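You operate a simulated robot arm through the tools that you are given. There is no shell and no other tool. Be economical: measure what you need, move in short steps, check, and stop when the job is done.

You are at the controls of a simulated robot arm. One attempt, no reset.

Task
Stand the key from the top of the test bench beside the white end cap. It goes on the side that lies toward x +0.7, y +0.7 (a direction in the base frame), with about 3 cm between them.
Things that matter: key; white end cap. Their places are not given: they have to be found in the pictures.

The check looks at the end state, three seconds after you hand in, the way a careful person would. Anything else that was tipped, shoved, dropped, spilled or broken makes it a failure.

Robot
A 7-joint arm with a two-finger parallel gripper, fixed in place. Base frame: the origin is at the foot of the arm, x ahead of it, y to its left, z up; the work surface is at about z = 0. Readings come in mm, degrees, newtons and seconds.
With the tool pointing down near the work surface it reaches from about 220 to 580 mm from the base axis. Its first joint turns from -66.0 to 66.0 degrees. Payload 2.5 kg.
The tool frame sits at the grasp point between the pads (the TCP): z along the fingers, y along the line on which they close. The tips reach 23 mm beyond it. Largest opening 94 mm; finger width 38, thickness 10; the body of the gripper, 54 by 96 mm, starts 39 mm behind the TCP.
Orientation is that of the tool frame in the base frame, as a unit quaternion [x, y, z, w]. With the fingers straight down and closing along the base's y, the tool's x points along the base's -x, its y along +y and its z along -z.

Tools
- The arm moves only by the tool play_rows. Its argument "increments" is text: rows parted by semicolons, each of 7 numbers parted by spaces: the turn, a rotation vector about the tool's x, y, z in units of 8 degrees (1.0 is 8 degrees), then the shift along the tool's x, y, z in units of 25 mm (1.0 is 25 mm), then the opening, from 0 (shut) to 1 (fully open). In form: ax ay az x y z claw; .... A call has 1 to 8 rows; each row shifts and turns the commanded pose from where the row before left it, along the tool's axes as they then stand. A call with a number of a shift or a turn outside -1 to 1 is refused whole. Each row takes 0.2 s and may step no farther than 50 mm and 8.6 degrees from the row before; otherwise, or with a gripper value out of range, the whole call is refused. A pose out of reach is approached as far as the arm can. The call stops where the force on the tool passes 40 N (or 10 N more than at its start, if that is more) or the arm is blocked; 0.2 s more then pass. The fingers move at their own pace (about 108 mm/s each) and stop on an object; they squeeze with about 45 N. The grip force told is the motor's: it shows also when the fingers shut on nothing. Time passes only in rows, and 0.2 s behind the last, so rows that do not move let the fingers close. The reply holds the time, the measured pose of the TCP, the force on the tool along the base axes, the opening and the grip force, in the units named above and with some noise, and new pictures: "show" is both (left out), scene, wrist or none.
- Cameras (640 x 400 px; columns grow to the right, rows downward): "scene" is fixed at [99.5, -403, 562.1]; the picture's right is [0.94, -0.35, 0.00], its down [-0.15, -0.40, -0.91] and it looks along [0.32, 0.85, -0.42] (base axes); focal length 334 px, centre (320, 200). "wrist" rides on the gripper at [-39, 0, -44] in the tool frame; the picture's right is [0.00, -1.00, 0.00], its down [0.97, 0.00, -0.24] and it looks along [0.24, 0.00, 0.97] (tool axes); focal length 218 px, centre (320, 200).
- measure_at(camera, pixels): there is no depth. For up to 12 entries [column, row, z] of the newest picture of that camera ("zoom" is the newest enlarged one), the place [x, y] in the base frame at which the ray of that pixel passes the height z, good to about 2 mm, but the place of the scene camera against the robot may be out by one fixed shift of up to 12 mm in any direction. The clock stands still meanwhile.
- inspect(camera, box): a new picture of the part [left, top, right, bottom] of that camera's present view, enlarged. The clock stands still meanwhile.
- close_job(): hands the job in; it is judged then, once.

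Go step by step. Measure first, check grasps and placings, and put right what went wrong. The budget is 60 turns and 120 pictures, counting those below and the enlarged ones. Unless the task says otherwise, let go and move clear before handing in, and close with one line.

The tools are called after "Request:" as a command line: name --argument value ..., lists and objects as JSON in quotes. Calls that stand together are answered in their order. play_rows: Moves the arm, as the interface text tells. Its arguments: {"type":"object","properties":{"increments":{"type":"string"},"show":{"type":"string","enum":["both","scene","wrist","none"]}},"required":["increments"]} The other tools are called the same way: measure_at (camera, pixels) gives the place at which the rays of pixels pass given heights; inspect (camera, box) takes an enlarged picture of a part of a camera's view; close_job () hands the job in.

At the start:

```text
t: 0.0
tcp_pos: [306.4, 259.2, 307.5]
ee_rot: [0.0, 1.0, 0.0, 0.0]
force: [0.0, 0.4, -0.1]
width: 94.2
finger_force: 0.0
```

scene: 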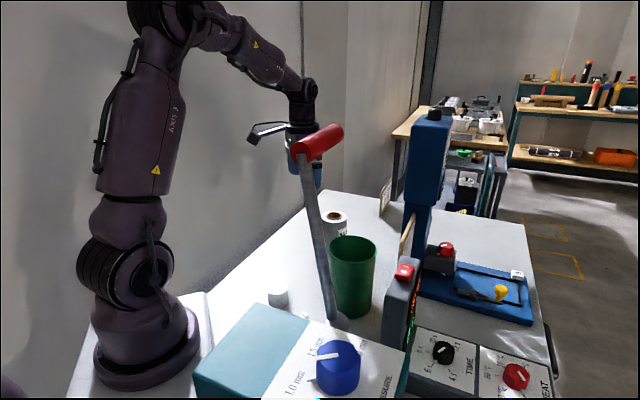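
wrist: 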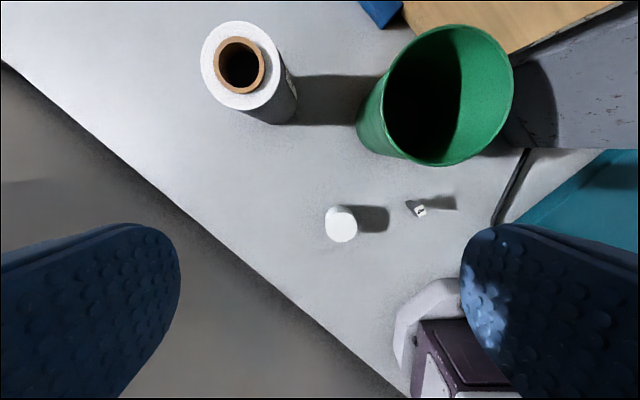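

The white cylinder at scene (278,298) and wrist (341,224) may be the end cap. The key could be the small thing at wrist (418,209) or the yellow or white thing near scene (500,290), so I'll enlarge those areas.

Request:
inspect --camera "scene" --box '[400, 220, 560, 320]'

Request:
inspect --camera "wrist" --box '[300, 160, 500, 285]'

Request:
inspect --camera "scene" --box '[190, 270, 430, 400]'

```text
4.00 times, centred on (480, 270) of scene
```

zoom: 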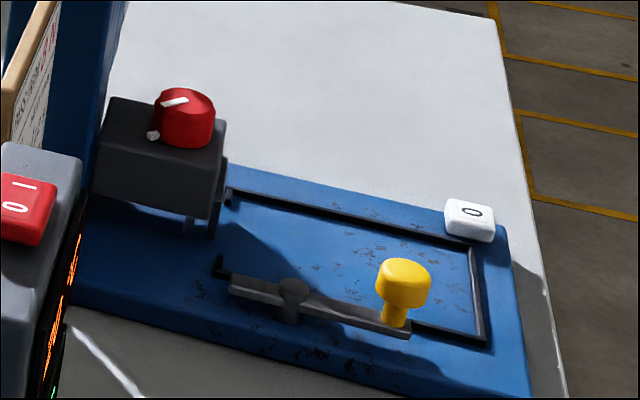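

```text
3.20 times, centred on (400, 222) of wrist
```

zoom: 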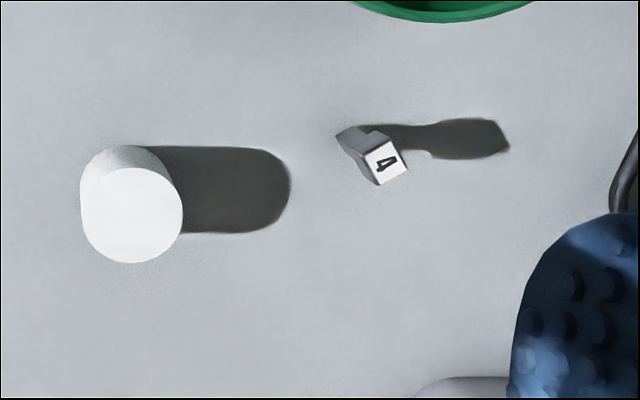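

```text
2.67 times, centred on (310, 335) of scene
```

zoom: 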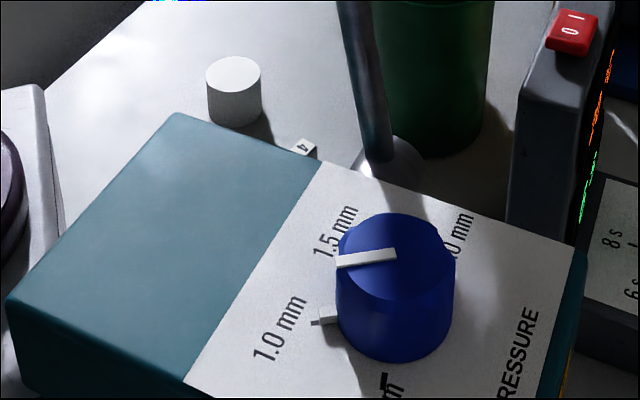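

White cylinder is the end cap candidate. There are several key-like things (the "0" on the blue plate, the "4" on the table, and something by the blue knob), so I'll look closer at them.

Request:
inspect --camera "scene" --box '[285, 350, 365, 400]'

Request:
inspect --camera "scene" --box '[390, 300, 550, 400]'

Request:
inspect --camera "scene" --box '[496, 260, 544, 290]'

Request:
inspect --camera "scene" --box '[360, 90, 480, 165]'

Request:
measure_at --camera "wrist" --pixels '[[341, 224, 30], [341, 215, 0], [418, 209, 0], [421, 210, 20]]'

Request:
measure_at --camera "scene" --pixels '[[278, 294, 30], [304, 325, 15], [517, 275, 20], [500, 293, 50], [316, 388, 70], [233, 310, 80], [320, 330, 80], [196, 380, 80]]'

```text
8.00 times, centred on (325, 375) of scene
```

zoom: 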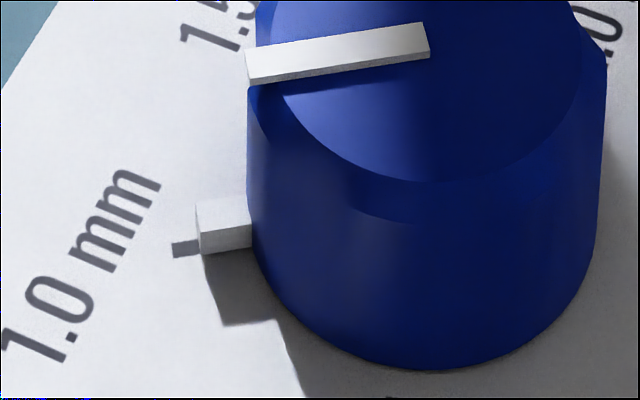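

```text
4.00 times, centred on (470, 350) of scene
```

zoom: 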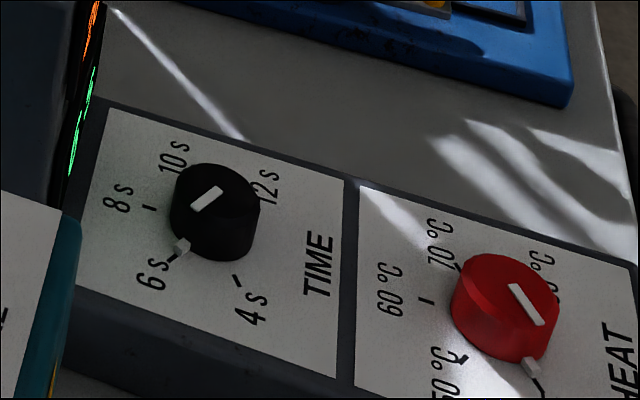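

```text
13.33 times, centred on (520, 275) of scene
```

zoom: 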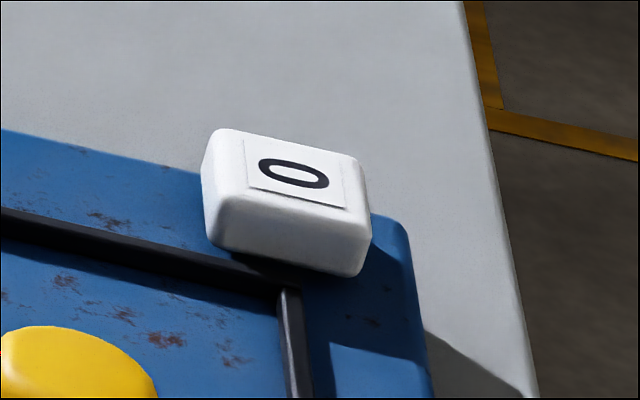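

```text
5.33 times, centred on (420, 128) of scene
```

zoom: 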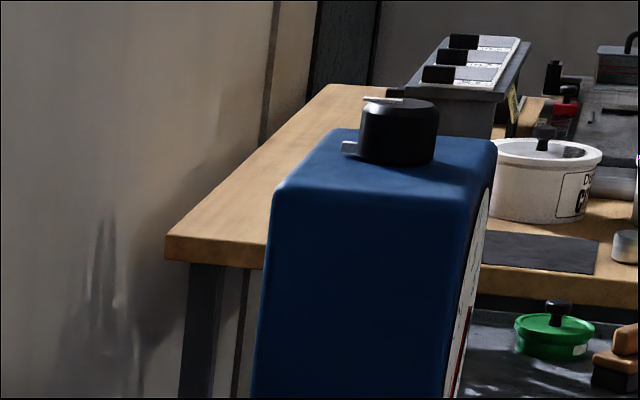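

```text
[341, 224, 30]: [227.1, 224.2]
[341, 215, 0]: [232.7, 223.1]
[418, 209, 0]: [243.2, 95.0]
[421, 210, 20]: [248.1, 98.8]
```

```text
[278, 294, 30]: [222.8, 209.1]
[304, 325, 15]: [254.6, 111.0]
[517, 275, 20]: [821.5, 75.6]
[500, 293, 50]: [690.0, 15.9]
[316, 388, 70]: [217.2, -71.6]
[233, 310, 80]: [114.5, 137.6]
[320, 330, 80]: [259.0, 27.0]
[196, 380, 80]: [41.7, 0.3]
```

The "0" block at about x=820 is out of reach. The "4" piece near (245,97) is reachable, but what it is and how tall is unclear, as is the lever's place. I'll measure the lever and the box and enlarge the "4" in the scene view.

Request:
inspect --camera "scene" --box '[264, 280, 344, 330]'

Request:
inspect --camera "wrist" --box '[396, 190, 476, 240]'

Request:
measure_at --camera "scene" --pixels '[[338, 320, 0], [338, 320, 80], [305, 165, 250], [305, 165, 300], [305, 165, 350], [352, 315, 0], [352, 250, 110], [268, 304, 60], [268, 304, 90]]'

Request:
measure_at --camera "wrist" --pixels '[[525, 150, 0], [495, 222, 0], [525, 150, 100], [495, 222, 100], [435, 90, 110], [515, 222, 60], [515, 222, 90], [610, 150, 90], [513, 150, 0]]'

```text
8.00 times, centred on (304, 305) of scene
```

zoom: 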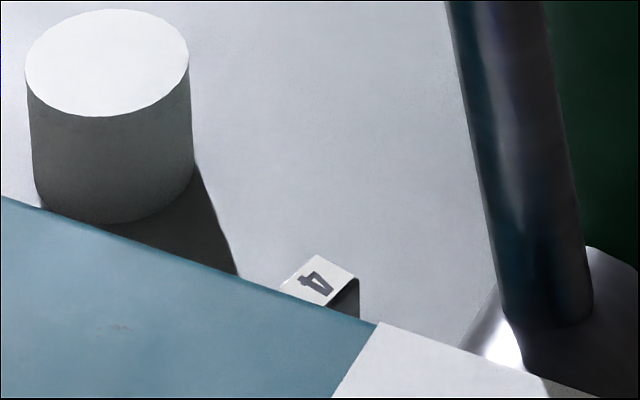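

```text
8.00 times, centred on (436, 215) of wrist
```

zoom: 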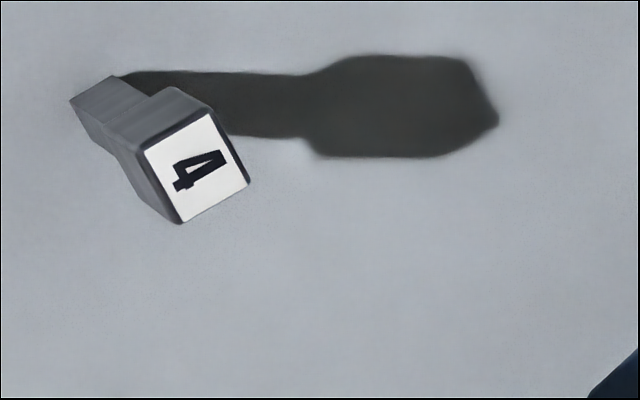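

```text
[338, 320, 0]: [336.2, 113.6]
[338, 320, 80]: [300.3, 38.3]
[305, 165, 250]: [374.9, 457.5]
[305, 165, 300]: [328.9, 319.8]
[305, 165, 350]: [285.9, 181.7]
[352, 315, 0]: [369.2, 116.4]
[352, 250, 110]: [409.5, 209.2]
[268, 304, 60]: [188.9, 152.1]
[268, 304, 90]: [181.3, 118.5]
```

```text
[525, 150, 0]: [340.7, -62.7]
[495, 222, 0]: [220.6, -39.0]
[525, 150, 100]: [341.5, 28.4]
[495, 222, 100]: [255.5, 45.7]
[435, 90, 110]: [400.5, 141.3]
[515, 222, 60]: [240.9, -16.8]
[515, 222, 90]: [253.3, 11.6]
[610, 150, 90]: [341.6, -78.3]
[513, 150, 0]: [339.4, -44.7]
```

The "4" piece is a small block standing upright on a narrower stem. I still need to understand the lever and what counts as the test bench, so I'll raise the arm 100 mm straight up for a wider view.

Request:
inspect --camera "wrist" --box '[440, 100, 640, 225]'

Request:
play_rows --increments "0 0 0 0 0 -1 1;0 0 0 0 0 -1 1;0 0 0 0 0 -1 1;0 0 0 0 0 -1 1"

```text
3.20 times, centred on (540, 162) of wrist
```

zoom: 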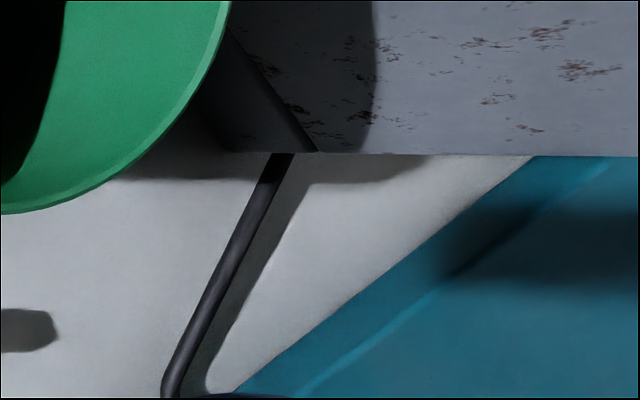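

```text
t: 1.0
tcp_pos: [306.4, 257.1, 405.8]
ee_rot: [0.0, 1.0, 0.0, 0.0]
force: [0.4, 0.4, 0.5]
width: 94.2
finger_force: 0.1
```

scene: 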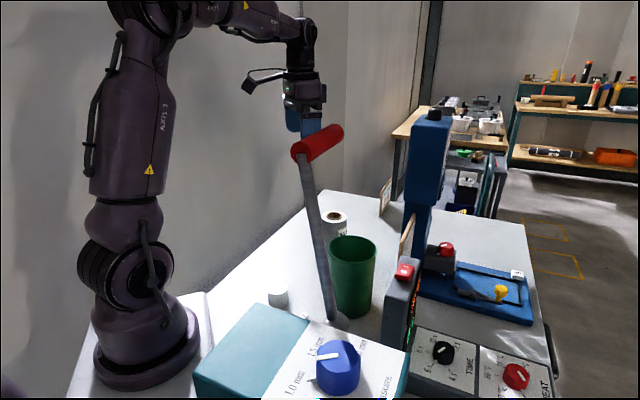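
wrist: 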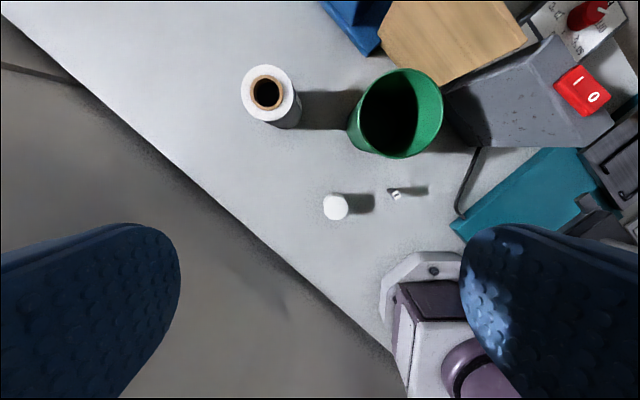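

The box with the lever turns out to be tall and sits at y < 0, clear of the work area. The end cap is at (228,224), and the "4" key (wrist 396,195) stands on its stem near (245,97). I'll move toward the key in steps for a close view.

Request:
play_rows --increments "0 0 0 0.3 -0.85 0.7 1;0 0 0 0.3 -0.85 0.7 1;0 0 0 0.3 -0.85 0.7 1;0 0 0 0.3 -0.85 0.7 1;0 0 0 0.3 -0.85 0.7 1"

```text
t: 2.2
tcp_pos: [269.3, 151.3, 319.0]
ee_rot: [0.0, 1.0, -0.001, 0.0]
force: [-0.5, -0.3, -0.8]
width: 94.1
finger_force: 0.0
```

scene: 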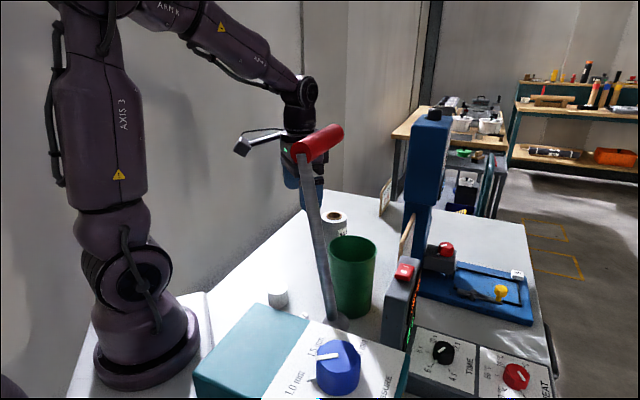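
wrist: 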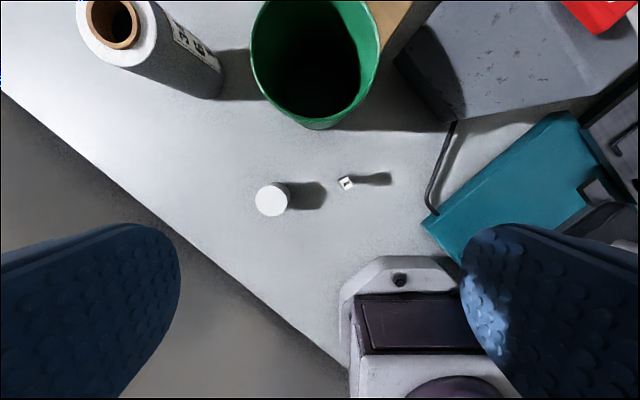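

The view is clear: key head at wrist (346,183), cap top at (271,198). I'll measure both at several heights to compare with the earlier view.

Request:
measure_at --camera "wrist" --pixels '[[346, 183, 0], [346, 183, 40], [271, 200, 0], [271, 200, 40], [440, 120, 0], [425, 225, 0]]'

Request:
inspect --camera "wrist" --box '[240, 150, 400, 250]'

```text
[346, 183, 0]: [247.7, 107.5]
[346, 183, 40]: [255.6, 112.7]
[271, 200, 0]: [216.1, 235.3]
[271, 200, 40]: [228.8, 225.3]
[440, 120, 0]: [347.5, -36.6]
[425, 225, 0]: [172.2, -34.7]
```

```text
4.00 times, centred on (320, 200) of wrist
```

zoom: 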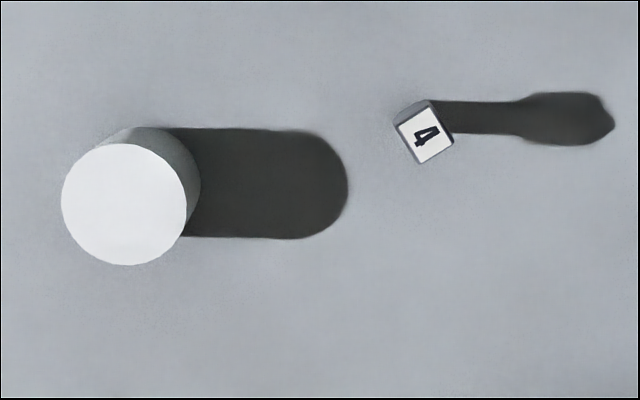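

Triangulating, the key top is at about (258,114,50) and the cap top at about (229,225,41), with the cap's radius about 23. The target for the key is about (271,267). I'll descend above the key to read its yaw.

Request:
measure_at --camera "wrist" --pixels '[[215, 95, 0], [200, 98, 0], [110, 25, 100], [110, 25, 120], [78, 20, 100], [310, 128, 0], [300, 10, 0], [100, 165, 0]]'

Request:
play_rows --increments "0 0 0 0.075 -0.25 0.93 1;0 0 0 0.075 -0.25 0.93 1;0 0 0 0.075 -0.25 0.93 1;0 0 0 0.075 -0.25 0.93 1;0 0 0 0.075 -0.25 0.93 1;0 0 0 0.075 -0.25 0.93 1"

```text
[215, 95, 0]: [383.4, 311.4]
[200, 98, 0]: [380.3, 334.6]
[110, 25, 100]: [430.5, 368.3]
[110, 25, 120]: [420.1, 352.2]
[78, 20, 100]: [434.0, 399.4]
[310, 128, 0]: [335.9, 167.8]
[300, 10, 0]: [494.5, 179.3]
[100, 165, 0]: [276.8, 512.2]
```

```text
t: 3.6
tcp_pos: [257.5, 115.6, 179.9]
ee_rot: [0.0, 1.0, 0.001, 0.0]
force: [0.4, -0.7, 0.2]
width: 94.0
finger_force: 0.0
```

scene: 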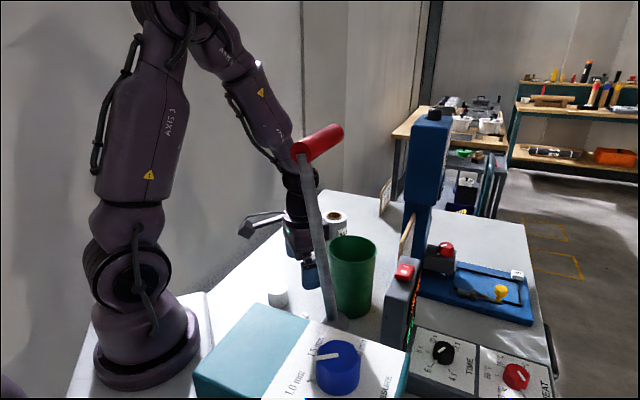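
wrist: 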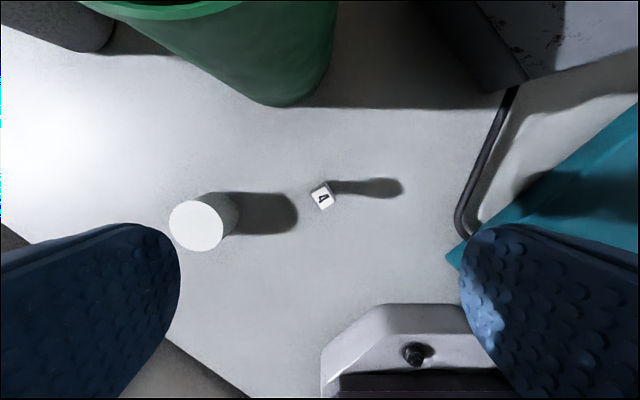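

The key's head is at wrist (322,196), nearly centred. I'll enlarge it for its yaw and measure.

Request:
inspect --camera "wrist" --box '[282, 171, 362, 221]'

Request:
measure_at --camera "wrist" --pixels '[[322, 198, 50], [322, 198, 40], [195, 226, 41], [195, 226, 35], [170, 226, 41], [224, 226, 41]]'

```text
8.00 times, centred on (322, 196) of wrist
```

zoom: 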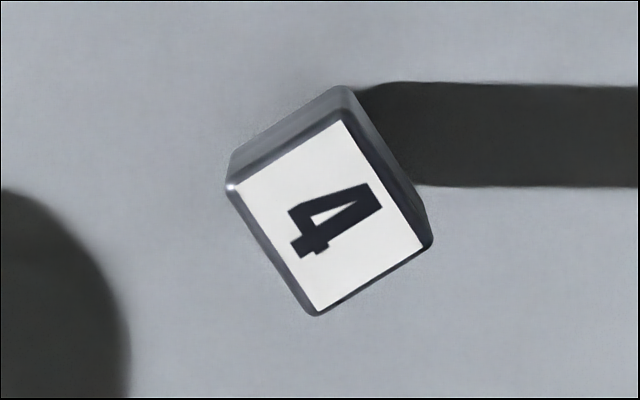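

```text
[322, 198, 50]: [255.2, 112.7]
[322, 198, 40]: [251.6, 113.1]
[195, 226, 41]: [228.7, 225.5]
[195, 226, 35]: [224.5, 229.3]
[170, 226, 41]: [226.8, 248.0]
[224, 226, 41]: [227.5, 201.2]
```

I'll measure the top face's corners in the zoom at z=50 to get the yaw and size.

Request:
measure_at --camera "zoom" --pixels '[[230, 187, 50], [345, 110, 50], [432, 243, 50], [315, 314, 50]]'

```text
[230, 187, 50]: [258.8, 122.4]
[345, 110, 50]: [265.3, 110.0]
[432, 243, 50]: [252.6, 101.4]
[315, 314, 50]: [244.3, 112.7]
```

The head is about 14 x 16 mm, with side normals at about 33° and 123°. I'll turn the tool +33° about the vertical so it closes along 123°, roughly perpendicular to the cap direction, come down to z=100 and half close.

Request:
play_rows --increments "0 0 -0.825 0 0 0.64 0.6;0 0 -0.825 0 0 0.64 0.6;0 0 -0.825 0 0 0.64 0.6;0 0 -0.825 0 0 0.64 0.6;0 0 -0.825 0 0 0.64 0.6" --show "wrist"

```text
t: 4.8
tcp_pos: [259.0, 115.5, 100.7]
ee_rot: [-0.285, 0.958, 0.0, 0.0]
force: [-0.4, -0.2, -0.6]
width: 56.2
finger_force: 0.0
```

wrist: 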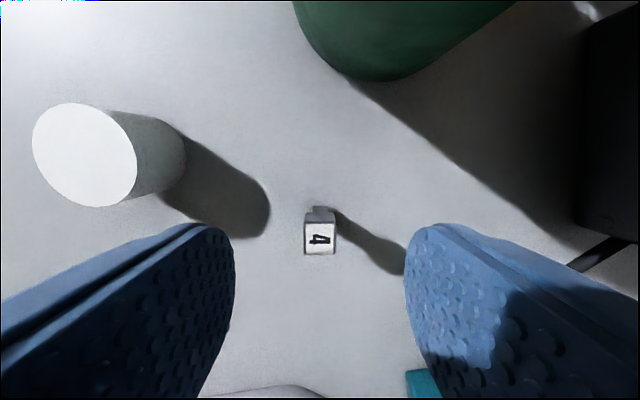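

The key is now square with the jaws, its top face at about wrist (320,238). I'll enlarge it to refine the centre and height.

Request:
inspect --camera "wrist" --box '[280, 195, 360, 260]'

Request:
measure_at --camera "wrist" --pixels '[[320, 238, 50], [320, 238, 45], [305, 238, 50], [336, 238, 50], [318, 208, 0]]'

```text
6.15 times, centred on (320, 228) of wrist
```

zoom: 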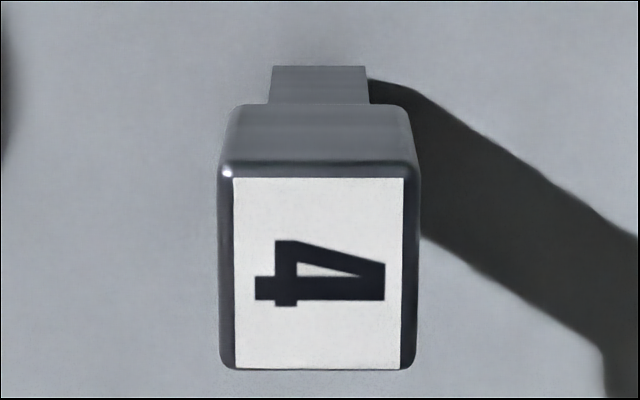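

```text
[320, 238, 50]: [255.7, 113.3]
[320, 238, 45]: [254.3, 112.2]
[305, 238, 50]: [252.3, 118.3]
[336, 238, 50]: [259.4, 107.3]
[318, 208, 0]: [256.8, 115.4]
```

The head is about 13 mm wide and laterally centred, needing 3.9 mm along tool x. I'll shift, descend to z≈37, then narrow the opening.

Request:
play_rows --increments "0 0 0 0.157 0 0.5 0.6;0 0 0 0 0 0.7 0.6;0 0 0 0 0 0.7 0.5;0 0 0 0 0 0.65 0.4;0 0 0 0 0 0 0.3;0 0 0 0 0 0 0.3"

```text
t: 6.2
tcp_pos: [255.2, 113.3, 36.2]
ee_rot: [-0.285, 0.959, 0.0, 0.0]
force: [-0.5, -0.1, 0.5]
width: 27.9
finger_force: 0.1
```

scene: 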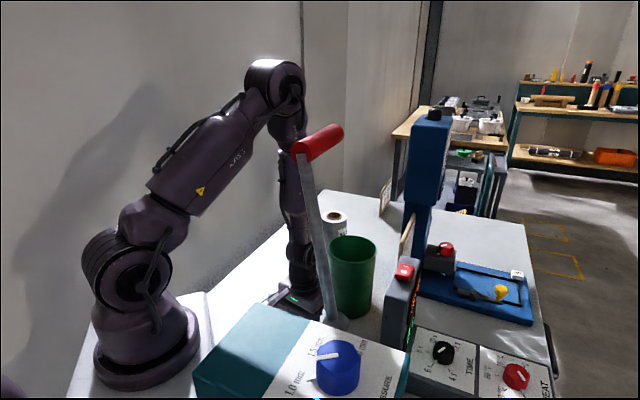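
wrist: 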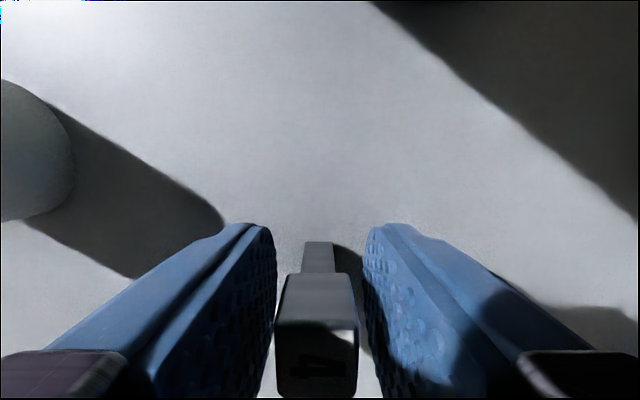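

The key stands centred between the pads (wrist column 318). I'll close and let the grip settle.

Request:
play_rows --increments "0 0 0 0 0 0 0.2;0 0 0 0 0 0 0.1;0 0 0 0 0 0 0;0 0 0 0 0 0 0" --show "wrist"

```text
t: 7.2
tcp_pos: [255.1, 112.3, 35.9]
ee_rot: [-0.285, 0.959, 0.0, 0.0]
force: [-0.5, -0.7, 2.9]
width: 15.3
finger_force: 45.5
```

wrist: 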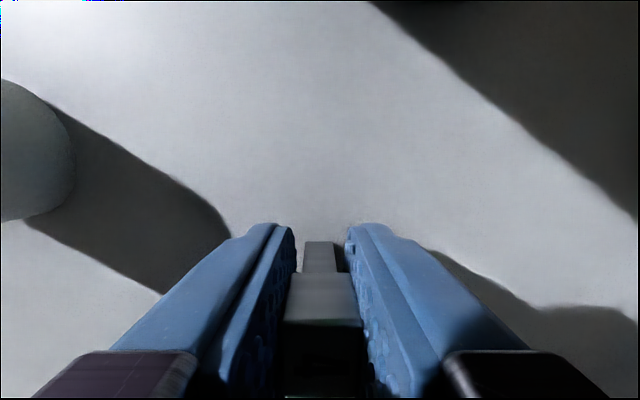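

The key is held (width 15.3 mm, 45 N). I'll lift about 75 mm straight up and check it.

Request:
play_rows --increments "0 0 0 0 0 -0.3 0;0 0 0 0 0 -0.9 0;0 0 0 0 0 -0.9 0;0 0 0 0 0 -0.9 0"

```text
t: 8.2
tcp_pos: [252.7, 111.5, 109.7]
ee_rot: [-0.284, 0.959, 0.0, 0.0]
force: [0.6, -0.1, -0.7]
width: 14.8
finger_force: 44.6
```

scene: 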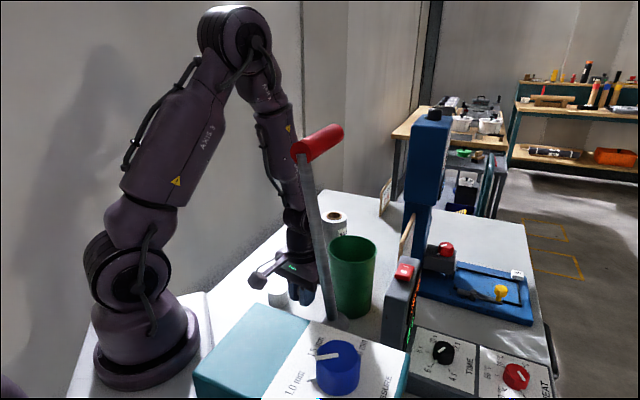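
wrist: 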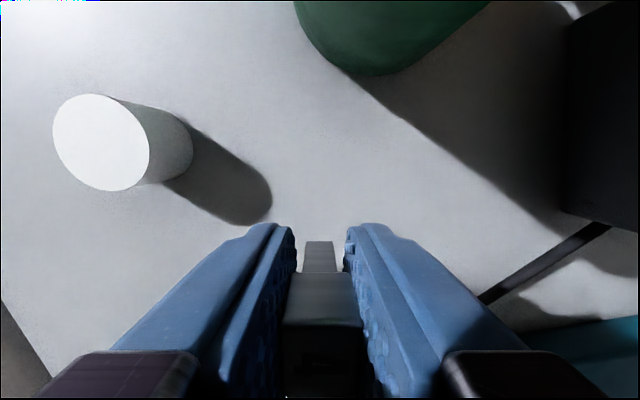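

The key is lifted and unchanged between the pads (wrist 318,260). I'll carry it across at this height to above (271,267).

Request:
play_rows --increments "0 0 0 -0.65 0.81 0 0;0 0 0 -0.65 0.81 0 0;0 0 0 -0.65 0.81 0 0;0 0 0 -0.65 0.81 0 0;0 0 0 -0.65 0.81 0 0;0 0 0 -0.65 0.81 0 0;0 0 0 0 0 0 0"

```text
t: 9.8
tcp_pos: [270.5, 268.0, 108.8]
ee_rot: [-0.284, 0.959, 0.0, -0.001]
force: [-0.3, -0.4, -0.3]
width: 15.0
finger_force: 45.2
```

scene: 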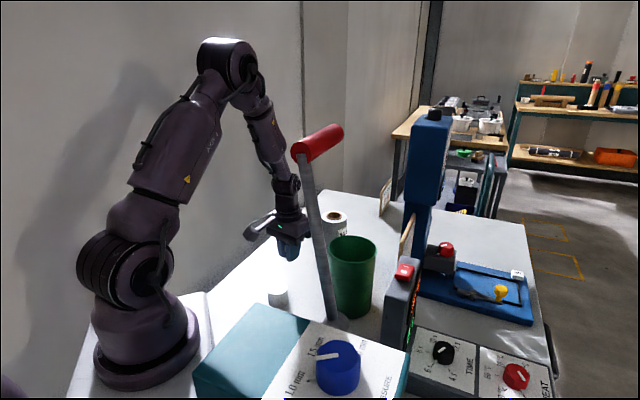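
wrist: 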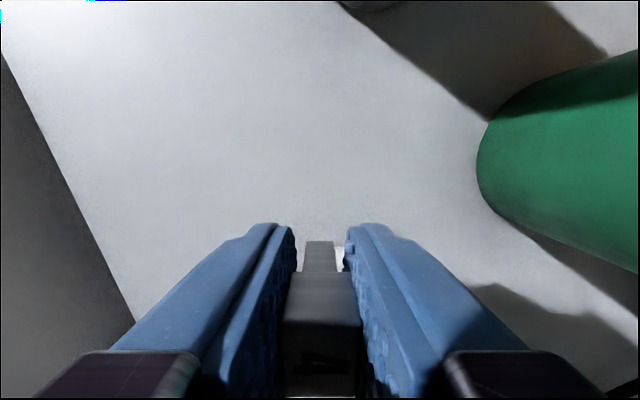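

Above the target at (270.5,268.0), with the key unchanged in the grip. I'll descend 73 mm, 2 mm short of the grasp height, then check the force.

Request:
play_rows --increments "0 0 0 0 0 0.9 0;0 0 0 0 0 0.9 0;0 0 0 0 0 0.7 0;0 0 0 0 0 0.3 0;0 0 0 0 0 0.12 0;0 0 0 0 0 0 0" --show "wrist"

```text
t: 11.2
tcp_pos: [270.3, 266.9, 36.9]
ee_rot: [-0.284, 0.959, 0.0, 0.0]
force: [0.5, 0.5, -0.7]
width: 14.6
finger_force: 45.0
```

wrist: 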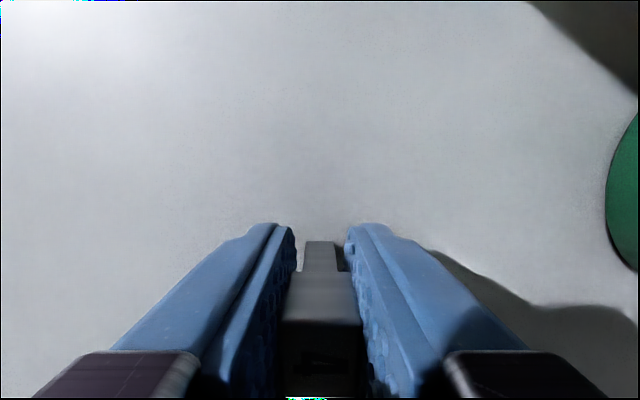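

No contact yet at z=36.9. I'll lower in sub-millimetre steps until the vertical force rises.

Request:
play_rows --increments "0 0 0 0 0 0.03 0;0 0 0 0 0 0.03 0;0 0 0 0 0 0 0" --show "none"

```text
t: 12.0
tcp_pos: [269.6, 268.0, 36.0]
ee_rot: [-0.283, 0.959, 0.0, 0.001]
force: [-0.1, -0.1, -0.3]
width: 14.8
finger_force: 45.5
```

Request:
play_rows --increments "0 0 0 0 0 0.02 0;0 0 0 0 0 0 0" --show "none"

```text
t: 12.6
tcp_pos: [270.2, 267.6, 35.4]
ee_rot: [-0.284, 0.959, 0.0, 0.001]
force: [0.2, -0.1, -0.5]
width: 14.8
finger_force: 45.1
```

Still no contact force at z=35.4 (it read 2.9 N when grasped on the table). I'll go down a little more.

Request:
play_rows --increments "0 0 0 0 0 0.02 0;0 0 0 0 0 0 0" --show "none"

```text
t: 13.2
tcp_pos: [269.0, 268.0, 34.4]
ee_rot: [-0.284, 0.959, 0.0, 0.0]
force: [-0.8, -1.1, 1.8]
width: 14.8
finger_force: 45.1
```

The vertical force has risen to 1.8 N, which looks like first contact. I'll take one more tiny step to confirm.

Request:
play_rows --increments "0 0 0 0 0 0.012 0;0 0 0 0 0 0 0" --show "wrist"

```text
t: 13.8
tcp_pos: [270.4, 267.5, 35.6]
ee_rot: [-0.284, 0.959, 0.0, 0.0]
force: [-0.4, -0.1, -0.5]
width: 15.0
finger_force: 45.1
```

wrist: 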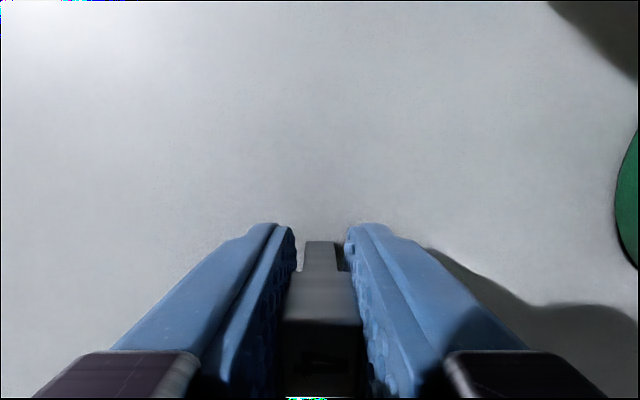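

The force is back within noise (-0.5 N), so that wasn't firm contact. I'll continue in 0.4 mm steps.

Request:
play_rows --increments "0 0 0 0 0 0.016 0;0 0 0 0 0 0 0;0 0 0 0 0 0 0" --show "none"

Request:
play_rows --increments "0 0 0 0 0 0.016 0;0 0 0 0 0 0 0;0 0 0 0 0 0 0" --show "none"

```text
t: 14.6
tcp_pos: [271.2, 267.4, 34.6]
ee_rot: [-0.284, 0.959, 0.0, 0.0]
force: [-4.2, -1.2, 10.3]
width: 15.0
finger_force: 45.2
```

```text
t: 15.4
tcp_pos: [271.1, 269.0, 35.9]
ee_rot: [-0.284, 0.959, 0.001, 0.001]
force: [-2.5, -1.4, 17.9]
width: 14.8
finger_force: 45.5
```

The key is now firmly on the table (10 N, then 18 N). I'll ease back 0.5 mm, then open gently.

Request:
play_rows --increments "0 0 0 0 0 -0.022 0;0 0 0 0 0 0 0;0 0 0 0 0 0 0" --show "none"

Request:
play_rows --increments "0 0 0 0 0 0 0.18;0 0 0 0 0 0 0.22;0 0 0 0 0 0 0.3;0 0 0 0 0 0 0.4;0 0 0 0 0 0 0.4" --show "wrist"

```text
t: 16.2
tcp_pos: [270.5, 267.4, 35.3]
ee_rot: [-0.283, 0.959, 0.001, 0.001]
force: [3.9, 1.3, 8.1]
width: 14.5
finger_force: 44.7
```

```text
t: 17.4
tcp_pos: [270.4, 267.4, 33.9]
ee_rot: [-0.283, 0.959, 0.0, -0.001]
force: [-0.2, 0.0, 0.5]
width: 37.6
finger_force: 0.0
```

wrist: 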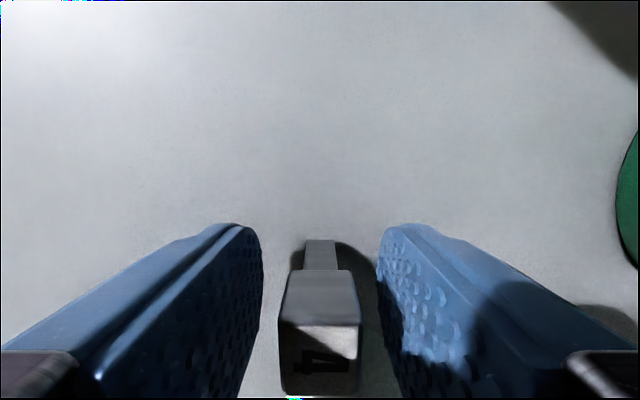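

The key stands free between the pads (wrist 320,330). I'll rise straight up, then look.

Request:
play_rows --increments "0 0 0 0 0 -0.3 0.4;0 0 0 0 0 -0.8 0.4;0 0 0 0 0 -1 0.4;0 0 0 0 0 -1 0.4;0 0 0 0 0 -1 0.4;0 0 0 0 0 -1 0.4;0 0 0 -0.6 0 -1 0.4;0 0 0 -0.6 0 -1 0.4"

```text
t: 19.2
tcp_pos: [295.4, 284.4, 211.5]
ee_rot: [-0.284, 0.959, -0.001, 0.0]
force: [0.0, 0.1, -0.2]
width: 37.5
finger_force: 0.1
```

scene: 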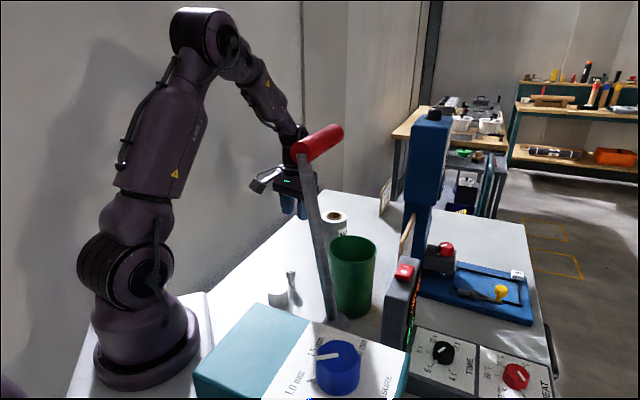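
wrist: 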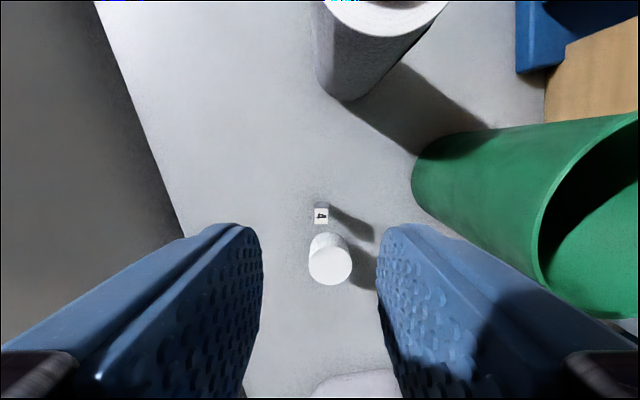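

The key stands upright at wrist (321,215), next to the cap at (330,266). I'll measure the gap and look at it close up.

Request:
measure_at --camera "wrist" --pixels '[[321, 215, 50], [330, 266, 41], [309, 266, 41], [352, 266, 41], [330, 247, 41], [330, 285, 41]]'

Request:
inspect --camera "scene" --box '[256, 260, 320, 310]'

Request:
inspect --camera "wrist" --box '[270, 190, 390, 290]'

```text
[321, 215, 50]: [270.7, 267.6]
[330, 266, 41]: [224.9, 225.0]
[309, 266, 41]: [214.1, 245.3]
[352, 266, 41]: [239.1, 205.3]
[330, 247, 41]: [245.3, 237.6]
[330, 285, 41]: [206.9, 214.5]
```

```text
8.00 times, centred on (288, 285) of scene
```

zoom: 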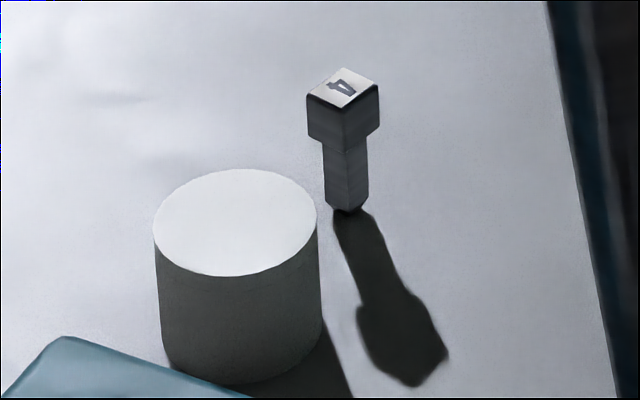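

```text
4.00 times, centred on (330, 240) of wrist
```

zoom: 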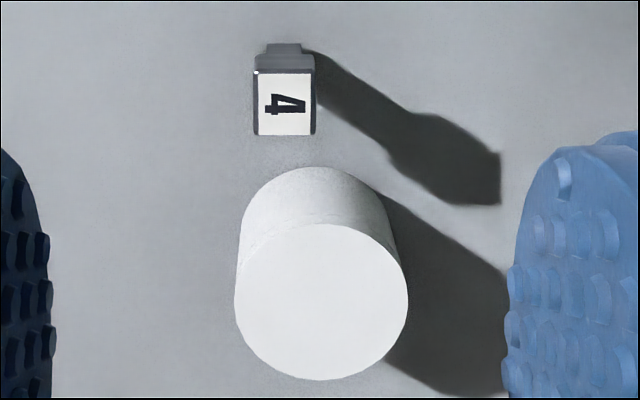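

The key stands upright about 61 mm centre to centre from the cap along (+0.7,+0.7), a gap of about 3 cm. Nothing else has moved and the gripper is clear, so I'm handing in.

Request:
close_job

```text
The job is handed in.
```

The key (I took it to be the small upright piece marked "4") now stands beside the white end cap, about 3 cm away on the (+0.7, +0.7) side, and nothing else was disturbed.
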